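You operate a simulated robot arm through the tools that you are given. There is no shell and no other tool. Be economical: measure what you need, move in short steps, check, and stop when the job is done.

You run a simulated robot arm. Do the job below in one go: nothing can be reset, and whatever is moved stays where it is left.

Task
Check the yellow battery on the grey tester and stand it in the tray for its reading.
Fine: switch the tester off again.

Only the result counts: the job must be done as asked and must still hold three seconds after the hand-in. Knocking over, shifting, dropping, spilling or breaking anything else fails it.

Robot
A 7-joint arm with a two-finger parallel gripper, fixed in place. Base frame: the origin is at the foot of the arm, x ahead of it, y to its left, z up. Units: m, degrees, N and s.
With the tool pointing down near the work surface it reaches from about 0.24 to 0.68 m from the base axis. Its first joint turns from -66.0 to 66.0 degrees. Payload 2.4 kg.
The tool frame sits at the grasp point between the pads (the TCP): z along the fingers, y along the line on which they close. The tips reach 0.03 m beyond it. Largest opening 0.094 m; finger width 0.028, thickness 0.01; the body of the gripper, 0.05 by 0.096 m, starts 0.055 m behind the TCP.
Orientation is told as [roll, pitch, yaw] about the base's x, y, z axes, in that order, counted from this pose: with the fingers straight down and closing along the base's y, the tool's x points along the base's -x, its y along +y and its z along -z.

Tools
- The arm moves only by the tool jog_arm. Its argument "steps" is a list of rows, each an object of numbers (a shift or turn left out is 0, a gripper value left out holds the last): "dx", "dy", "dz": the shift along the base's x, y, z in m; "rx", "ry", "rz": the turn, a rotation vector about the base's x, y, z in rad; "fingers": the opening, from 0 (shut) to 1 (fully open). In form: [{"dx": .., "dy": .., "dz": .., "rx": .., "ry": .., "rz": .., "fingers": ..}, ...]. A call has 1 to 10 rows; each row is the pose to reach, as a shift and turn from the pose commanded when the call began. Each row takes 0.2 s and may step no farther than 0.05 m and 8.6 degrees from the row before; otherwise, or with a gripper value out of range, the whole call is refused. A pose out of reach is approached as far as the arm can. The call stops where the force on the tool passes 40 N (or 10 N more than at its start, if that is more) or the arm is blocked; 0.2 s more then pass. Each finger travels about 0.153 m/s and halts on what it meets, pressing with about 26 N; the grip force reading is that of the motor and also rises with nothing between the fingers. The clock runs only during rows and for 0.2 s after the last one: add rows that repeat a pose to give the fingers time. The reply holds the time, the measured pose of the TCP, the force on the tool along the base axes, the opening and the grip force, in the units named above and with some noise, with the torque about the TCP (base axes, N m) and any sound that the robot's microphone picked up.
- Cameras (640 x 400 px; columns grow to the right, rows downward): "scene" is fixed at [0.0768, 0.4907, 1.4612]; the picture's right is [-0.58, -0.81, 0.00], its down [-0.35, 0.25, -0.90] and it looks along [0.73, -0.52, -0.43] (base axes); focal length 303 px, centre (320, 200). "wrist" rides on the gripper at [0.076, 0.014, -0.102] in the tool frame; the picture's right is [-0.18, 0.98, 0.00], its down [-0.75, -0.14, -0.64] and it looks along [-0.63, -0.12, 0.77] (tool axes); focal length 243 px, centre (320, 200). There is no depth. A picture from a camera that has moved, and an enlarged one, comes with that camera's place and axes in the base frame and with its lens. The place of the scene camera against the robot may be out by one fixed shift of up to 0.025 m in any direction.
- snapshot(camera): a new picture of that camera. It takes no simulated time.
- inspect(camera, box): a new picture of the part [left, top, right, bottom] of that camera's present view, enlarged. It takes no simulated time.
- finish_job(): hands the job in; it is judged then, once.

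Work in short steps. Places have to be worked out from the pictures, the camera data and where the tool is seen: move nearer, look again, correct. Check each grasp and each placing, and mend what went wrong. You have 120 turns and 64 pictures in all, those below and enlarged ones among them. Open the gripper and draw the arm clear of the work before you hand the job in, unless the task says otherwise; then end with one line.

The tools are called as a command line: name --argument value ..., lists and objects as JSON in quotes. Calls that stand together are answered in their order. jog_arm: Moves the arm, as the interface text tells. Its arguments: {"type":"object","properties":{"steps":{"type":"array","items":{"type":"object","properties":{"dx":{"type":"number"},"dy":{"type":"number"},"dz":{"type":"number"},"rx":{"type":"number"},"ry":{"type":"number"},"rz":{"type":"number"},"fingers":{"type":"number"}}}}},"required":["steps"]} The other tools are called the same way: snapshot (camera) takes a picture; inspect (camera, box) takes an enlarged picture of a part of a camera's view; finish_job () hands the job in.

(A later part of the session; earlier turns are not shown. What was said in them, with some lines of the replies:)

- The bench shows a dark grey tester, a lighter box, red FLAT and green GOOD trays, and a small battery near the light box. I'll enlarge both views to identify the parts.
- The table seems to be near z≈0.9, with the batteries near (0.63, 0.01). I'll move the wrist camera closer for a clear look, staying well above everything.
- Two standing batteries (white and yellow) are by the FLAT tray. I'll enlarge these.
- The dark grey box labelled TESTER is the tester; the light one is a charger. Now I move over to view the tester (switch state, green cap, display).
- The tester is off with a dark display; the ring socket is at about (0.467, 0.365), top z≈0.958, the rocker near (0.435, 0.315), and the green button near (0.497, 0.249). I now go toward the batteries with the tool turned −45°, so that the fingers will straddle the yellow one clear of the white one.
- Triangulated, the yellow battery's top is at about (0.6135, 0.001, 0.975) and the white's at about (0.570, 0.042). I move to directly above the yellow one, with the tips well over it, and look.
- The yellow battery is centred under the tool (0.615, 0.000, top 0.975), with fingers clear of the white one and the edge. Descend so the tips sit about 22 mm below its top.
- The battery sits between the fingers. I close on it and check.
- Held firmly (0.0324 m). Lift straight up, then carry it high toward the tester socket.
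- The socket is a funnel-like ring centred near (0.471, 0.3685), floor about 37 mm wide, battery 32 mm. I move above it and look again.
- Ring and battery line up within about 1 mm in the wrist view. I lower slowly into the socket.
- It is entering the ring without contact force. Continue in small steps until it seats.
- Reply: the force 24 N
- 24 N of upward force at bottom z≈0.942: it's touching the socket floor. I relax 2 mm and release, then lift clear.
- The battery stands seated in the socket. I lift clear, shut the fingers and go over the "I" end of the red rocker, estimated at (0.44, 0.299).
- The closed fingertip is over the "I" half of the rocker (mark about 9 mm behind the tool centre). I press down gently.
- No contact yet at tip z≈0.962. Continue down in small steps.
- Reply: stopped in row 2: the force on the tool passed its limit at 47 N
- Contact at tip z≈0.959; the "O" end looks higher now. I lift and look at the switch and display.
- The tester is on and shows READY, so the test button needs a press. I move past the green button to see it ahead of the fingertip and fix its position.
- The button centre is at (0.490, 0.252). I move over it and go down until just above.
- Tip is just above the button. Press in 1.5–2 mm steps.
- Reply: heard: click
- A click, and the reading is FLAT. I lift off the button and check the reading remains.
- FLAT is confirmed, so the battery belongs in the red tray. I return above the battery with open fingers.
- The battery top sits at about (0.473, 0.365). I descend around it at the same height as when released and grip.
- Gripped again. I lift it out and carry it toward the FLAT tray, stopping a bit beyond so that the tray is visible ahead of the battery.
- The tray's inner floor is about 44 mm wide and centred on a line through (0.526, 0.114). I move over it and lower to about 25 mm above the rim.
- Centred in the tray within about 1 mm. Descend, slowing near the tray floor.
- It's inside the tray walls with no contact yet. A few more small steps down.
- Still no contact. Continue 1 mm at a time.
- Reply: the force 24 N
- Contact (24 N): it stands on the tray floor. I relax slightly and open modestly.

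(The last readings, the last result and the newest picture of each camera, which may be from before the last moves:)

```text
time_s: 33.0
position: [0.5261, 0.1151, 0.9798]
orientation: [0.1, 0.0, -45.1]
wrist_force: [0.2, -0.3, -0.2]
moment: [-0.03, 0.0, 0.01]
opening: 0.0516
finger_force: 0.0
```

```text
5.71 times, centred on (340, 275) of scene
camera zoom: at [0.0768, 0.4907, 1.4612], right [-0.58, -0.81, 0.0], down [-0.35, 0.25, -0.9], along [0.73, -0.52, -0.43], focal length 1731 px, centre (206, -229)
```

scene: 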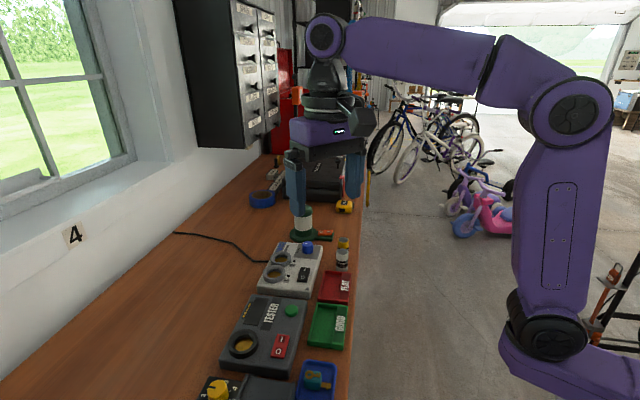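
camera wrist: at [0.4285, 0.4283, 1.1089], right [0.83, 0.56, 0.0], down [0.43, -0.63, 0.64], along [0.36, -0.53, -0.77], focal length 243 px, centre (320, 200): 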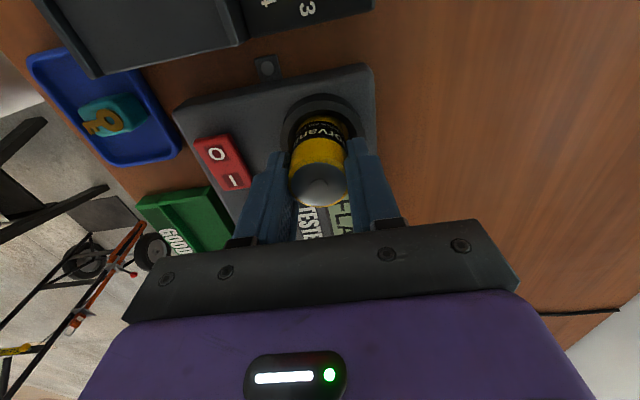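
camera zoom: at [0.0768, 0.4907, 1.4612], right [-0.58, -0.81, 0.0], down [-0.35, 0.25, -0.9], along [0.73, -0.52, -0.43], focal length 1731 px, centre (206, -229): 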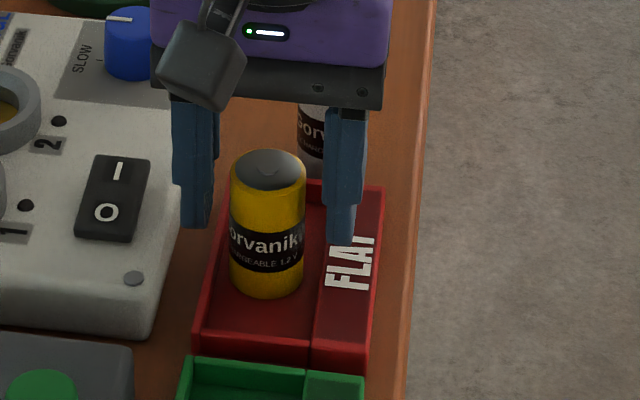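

Battery stands upright in the FLAT tray. Lift straight up and carry the shut fingers over the rocker's "O" end at about (0.413, 0.327).

jog_arm --steps '[{"dz": 0.04}, {"dz": 0.08}, {"dz": 0.11}, {"dx": -0.0226, "dy": 0.0424, "dz": 0.11, "fingers": 0}, {"dx": -0.0452, "dy": 0.0848, "dz": 0.11}, {"dx": -0.0678, "dy": 0.1272, "dz": 0.11}, {"dx": -0.0904, "dy": 0.1696, "dz": 0.11}, {"dx": -0.113, "dy": 0.212, "dz": 0.09}, {"dx": -0.113, "dy": 0.212, "dz": 0.05}]'

snapshot --camera "wrist"

inspect --camera "scene" --box '[200, 240, 370, 380]'

```text
refused: row 8 steps farther than a row can; nothing moved
```

```text
21 pictures are left
camera wrist: at [0.483, 0.1772, 1.0814], right [0.83, 0.56, 0.0], down [0.43, -0.63, 0.64], along [0.36, -0.53, -0.77], focal length 243 px, centre (320, 200)
```

wrist: 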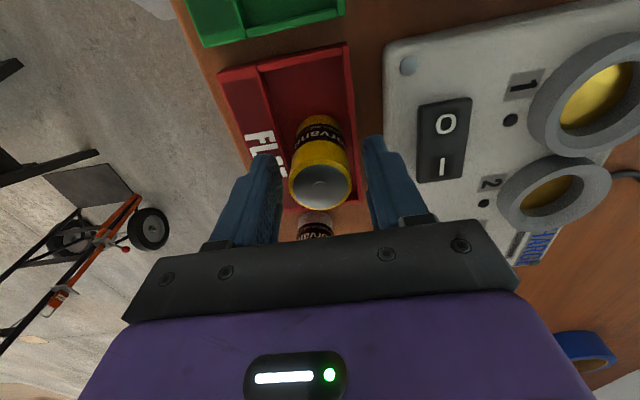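

```text
2.86 times, centred on (285, 310) of scene
camera zoom: at [0.0768, 0.4907, 1.4612], right [-0.58, -0.81, 0.0], down [-0.35, 0.25, -0.9], along [0.73, -0.52, -0.43], focal length 865 px, centre (420, -114)
```

zoom: 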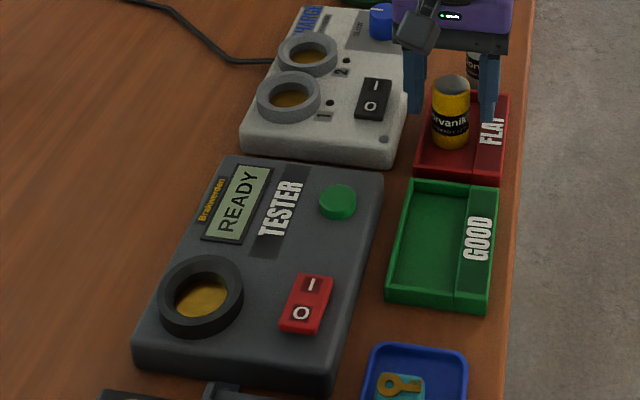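

The call was refused because one row was too long. The battery stands free between the fingers, so I repeat with shorter rows.

jog_arm --steps '[{"dz": 0.04}, {"dz": 0.08}, {"dz": 0.11}, {"dx": -0.0226, "dy": 0.0424, "dz": 0.11, "fingers": 0}, {"dx": -0.0452, "dy": 0.0848, "dz": 0.11}, {"dx": -0.0678, "dy": 0.1272, "dz": 0.11}, {"dx": -0.0904, "dy": 0.1696, "dz": 0.11}, {"dx": -0.113, "dy": 0.212, "dz": 0.11}, {"dx": -0.113, "dy": 0.212, "dz": 0.08}, {"dx": -0.113, "dy": 0.212, "dz": 0.05}]'

snapshot --camera "wrist"

inspect --camera "scene" --box '[200, 240, 370, 380]'

```text
time_s: 35.2
position: [0.4126, 0.3271, 1.0312]
orientation: [0.2, 0.0, -45.0]
wrist_force: [0.1, -0.1, 0.3]
moment: [0.02, 0.02, -0.01]
opening: 0.0
finger_force: 25.9
```

```text
19 pictures are left
camera wrist: at [0.3692, 0.3899, 1.1327], right [0.83, 0.56, 0.0], down [0.43, -0.63, 0.64], along [0.36, -0.53, -0.77], focal length 243 px, centre (320, 200)
```

wrist: 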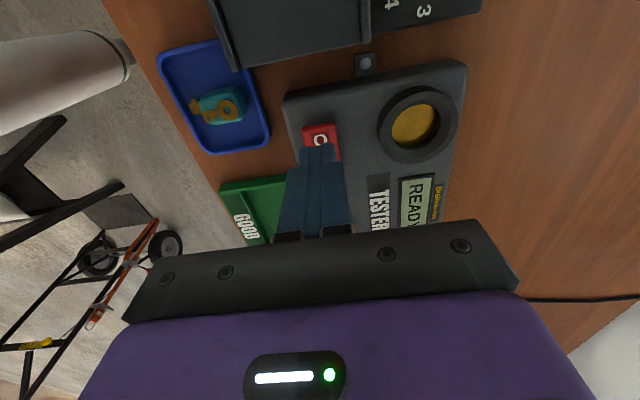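

```text
2.86 times, centred on (285, 310) of scene
camera zoom: at [0.0768, 0.4907, 1.4612], right [-0.58, -0.81, 0.0], down [-0.35, 0.25, -0.9], along [0.73, -0.52, -0.43], focal length 865 px, centre (420, -114)
```

zoom: 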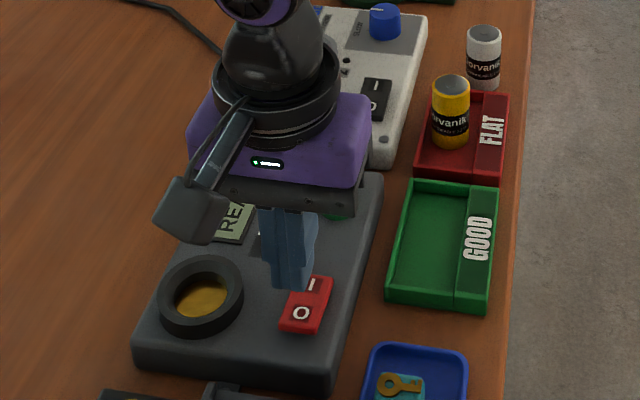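

The fingertip covers the "O" end (end edge about 5 mm behind the tool centre, pivot about 19 mm ahead). Press down.

jog_arm --steps '[{"dz": -0.02}, {"dz": -0.034}, {"dz": -0.038}, {"dz": -0.041}, {"dz": -0.043}, {"dz": -0.045}, {"dz": -0.047}]'

```text
time_s: 36.4
position: [0.4128, 0.3294, 0.9898]
orientation: [0.6, -0.1, -45.0]
wrist_force: [-1.6, -1.5, 6.8]
moment: [-0.09, 0.0, -0.08]
opening: 0.0
finger_force: 25.8
stopped in row 6: the force on the tool passed its limit at 46 N (the readings are from after the stop); the commanded pose is now the measured one
```

Same contact as with the "I" press. I lift well clear and check switch, display and battery.

jog_arm --steps '[{"dz": 0.04}, {"dz": 0.08}, {"dz": 0.12}, {"dx": -0.03, "dy": -0.02, "dz": 0.15}, {"dx": -0.06, "dy": -0.04, "dz": 0.18}]'

inspect --camera "scene" --box '[200, 240, 370, 380]'

```text
time_s: 37.6
position: [0.356, 0.2881, 1.1681]
orientation: [0.4, 0.0, -45.0]
wrist_force: [1.2, 0.2, 0.6]
moment: [-0.03, -0.02, -0.02]
opening: 0.0002
finger_force: 26.0
```

```text
2.86 times, centred on (285, 310) of scene
camera zoom: at [0.0768, 0.4907, 1.4612], right [-0.58, -0.81, 0.0], down [-0.35, 0.25, -0.9], along [0.73, -0.52, -0.43], focal length 865 px, centre (420, -114)
```

zoom: 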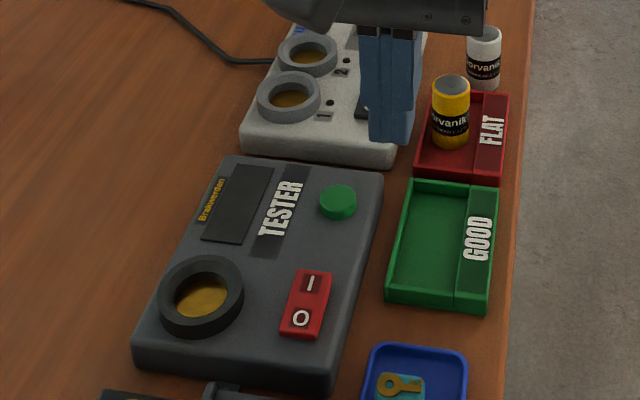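

The display is dark and the rocker is back at "O". The yellow battery stands in the FLAT tray and the white one hasn't moved. I open the gripper up here and take a last look.

jog_arm --steps '[{"dz": 0.04, "fingers": 0.5}, {"dz": 0.07, "fingers": 1}, {"dz": 0.07, "fingers": 1}, {"dz": 0.07, "fingers": 1}]'

inspect --camera "scene" --box '[200, 200, 380, 400]'

```text
time_s: 38.6
position: [0.3557, 0.2885, 1.2401]
orientation: [0.4, 0.0, -45.1]
wrist_force: [-0.3, -0.1, -0.3]
moment: [-0.01, 0.02, -0.03]
opening: 0.0937
finger_force: 0.1
```

```text
2.00 times, centred on (290, 300) of scene
camera zoom: at [0.0768, 0.4907, 1.4612], right [-0.58, -0.81, 0.0], down [-0.35, 0.25, -0.9], along [0.73, -0.52, -0.43], focal length 606 px, centre (380, 0)
```

zoom: 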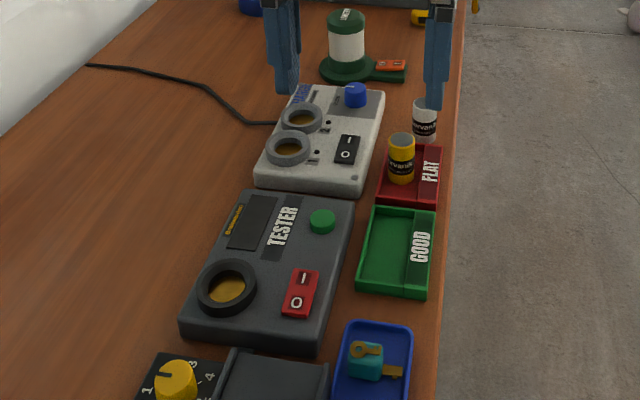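

Everything is as asked, with the arm clear and the gripper open, so I hand in.

finish_job

```text
The job is handed in.
```

The yellow battery tested FLAT and now stands upright in the red FLAT tray; the tester is switched off again.
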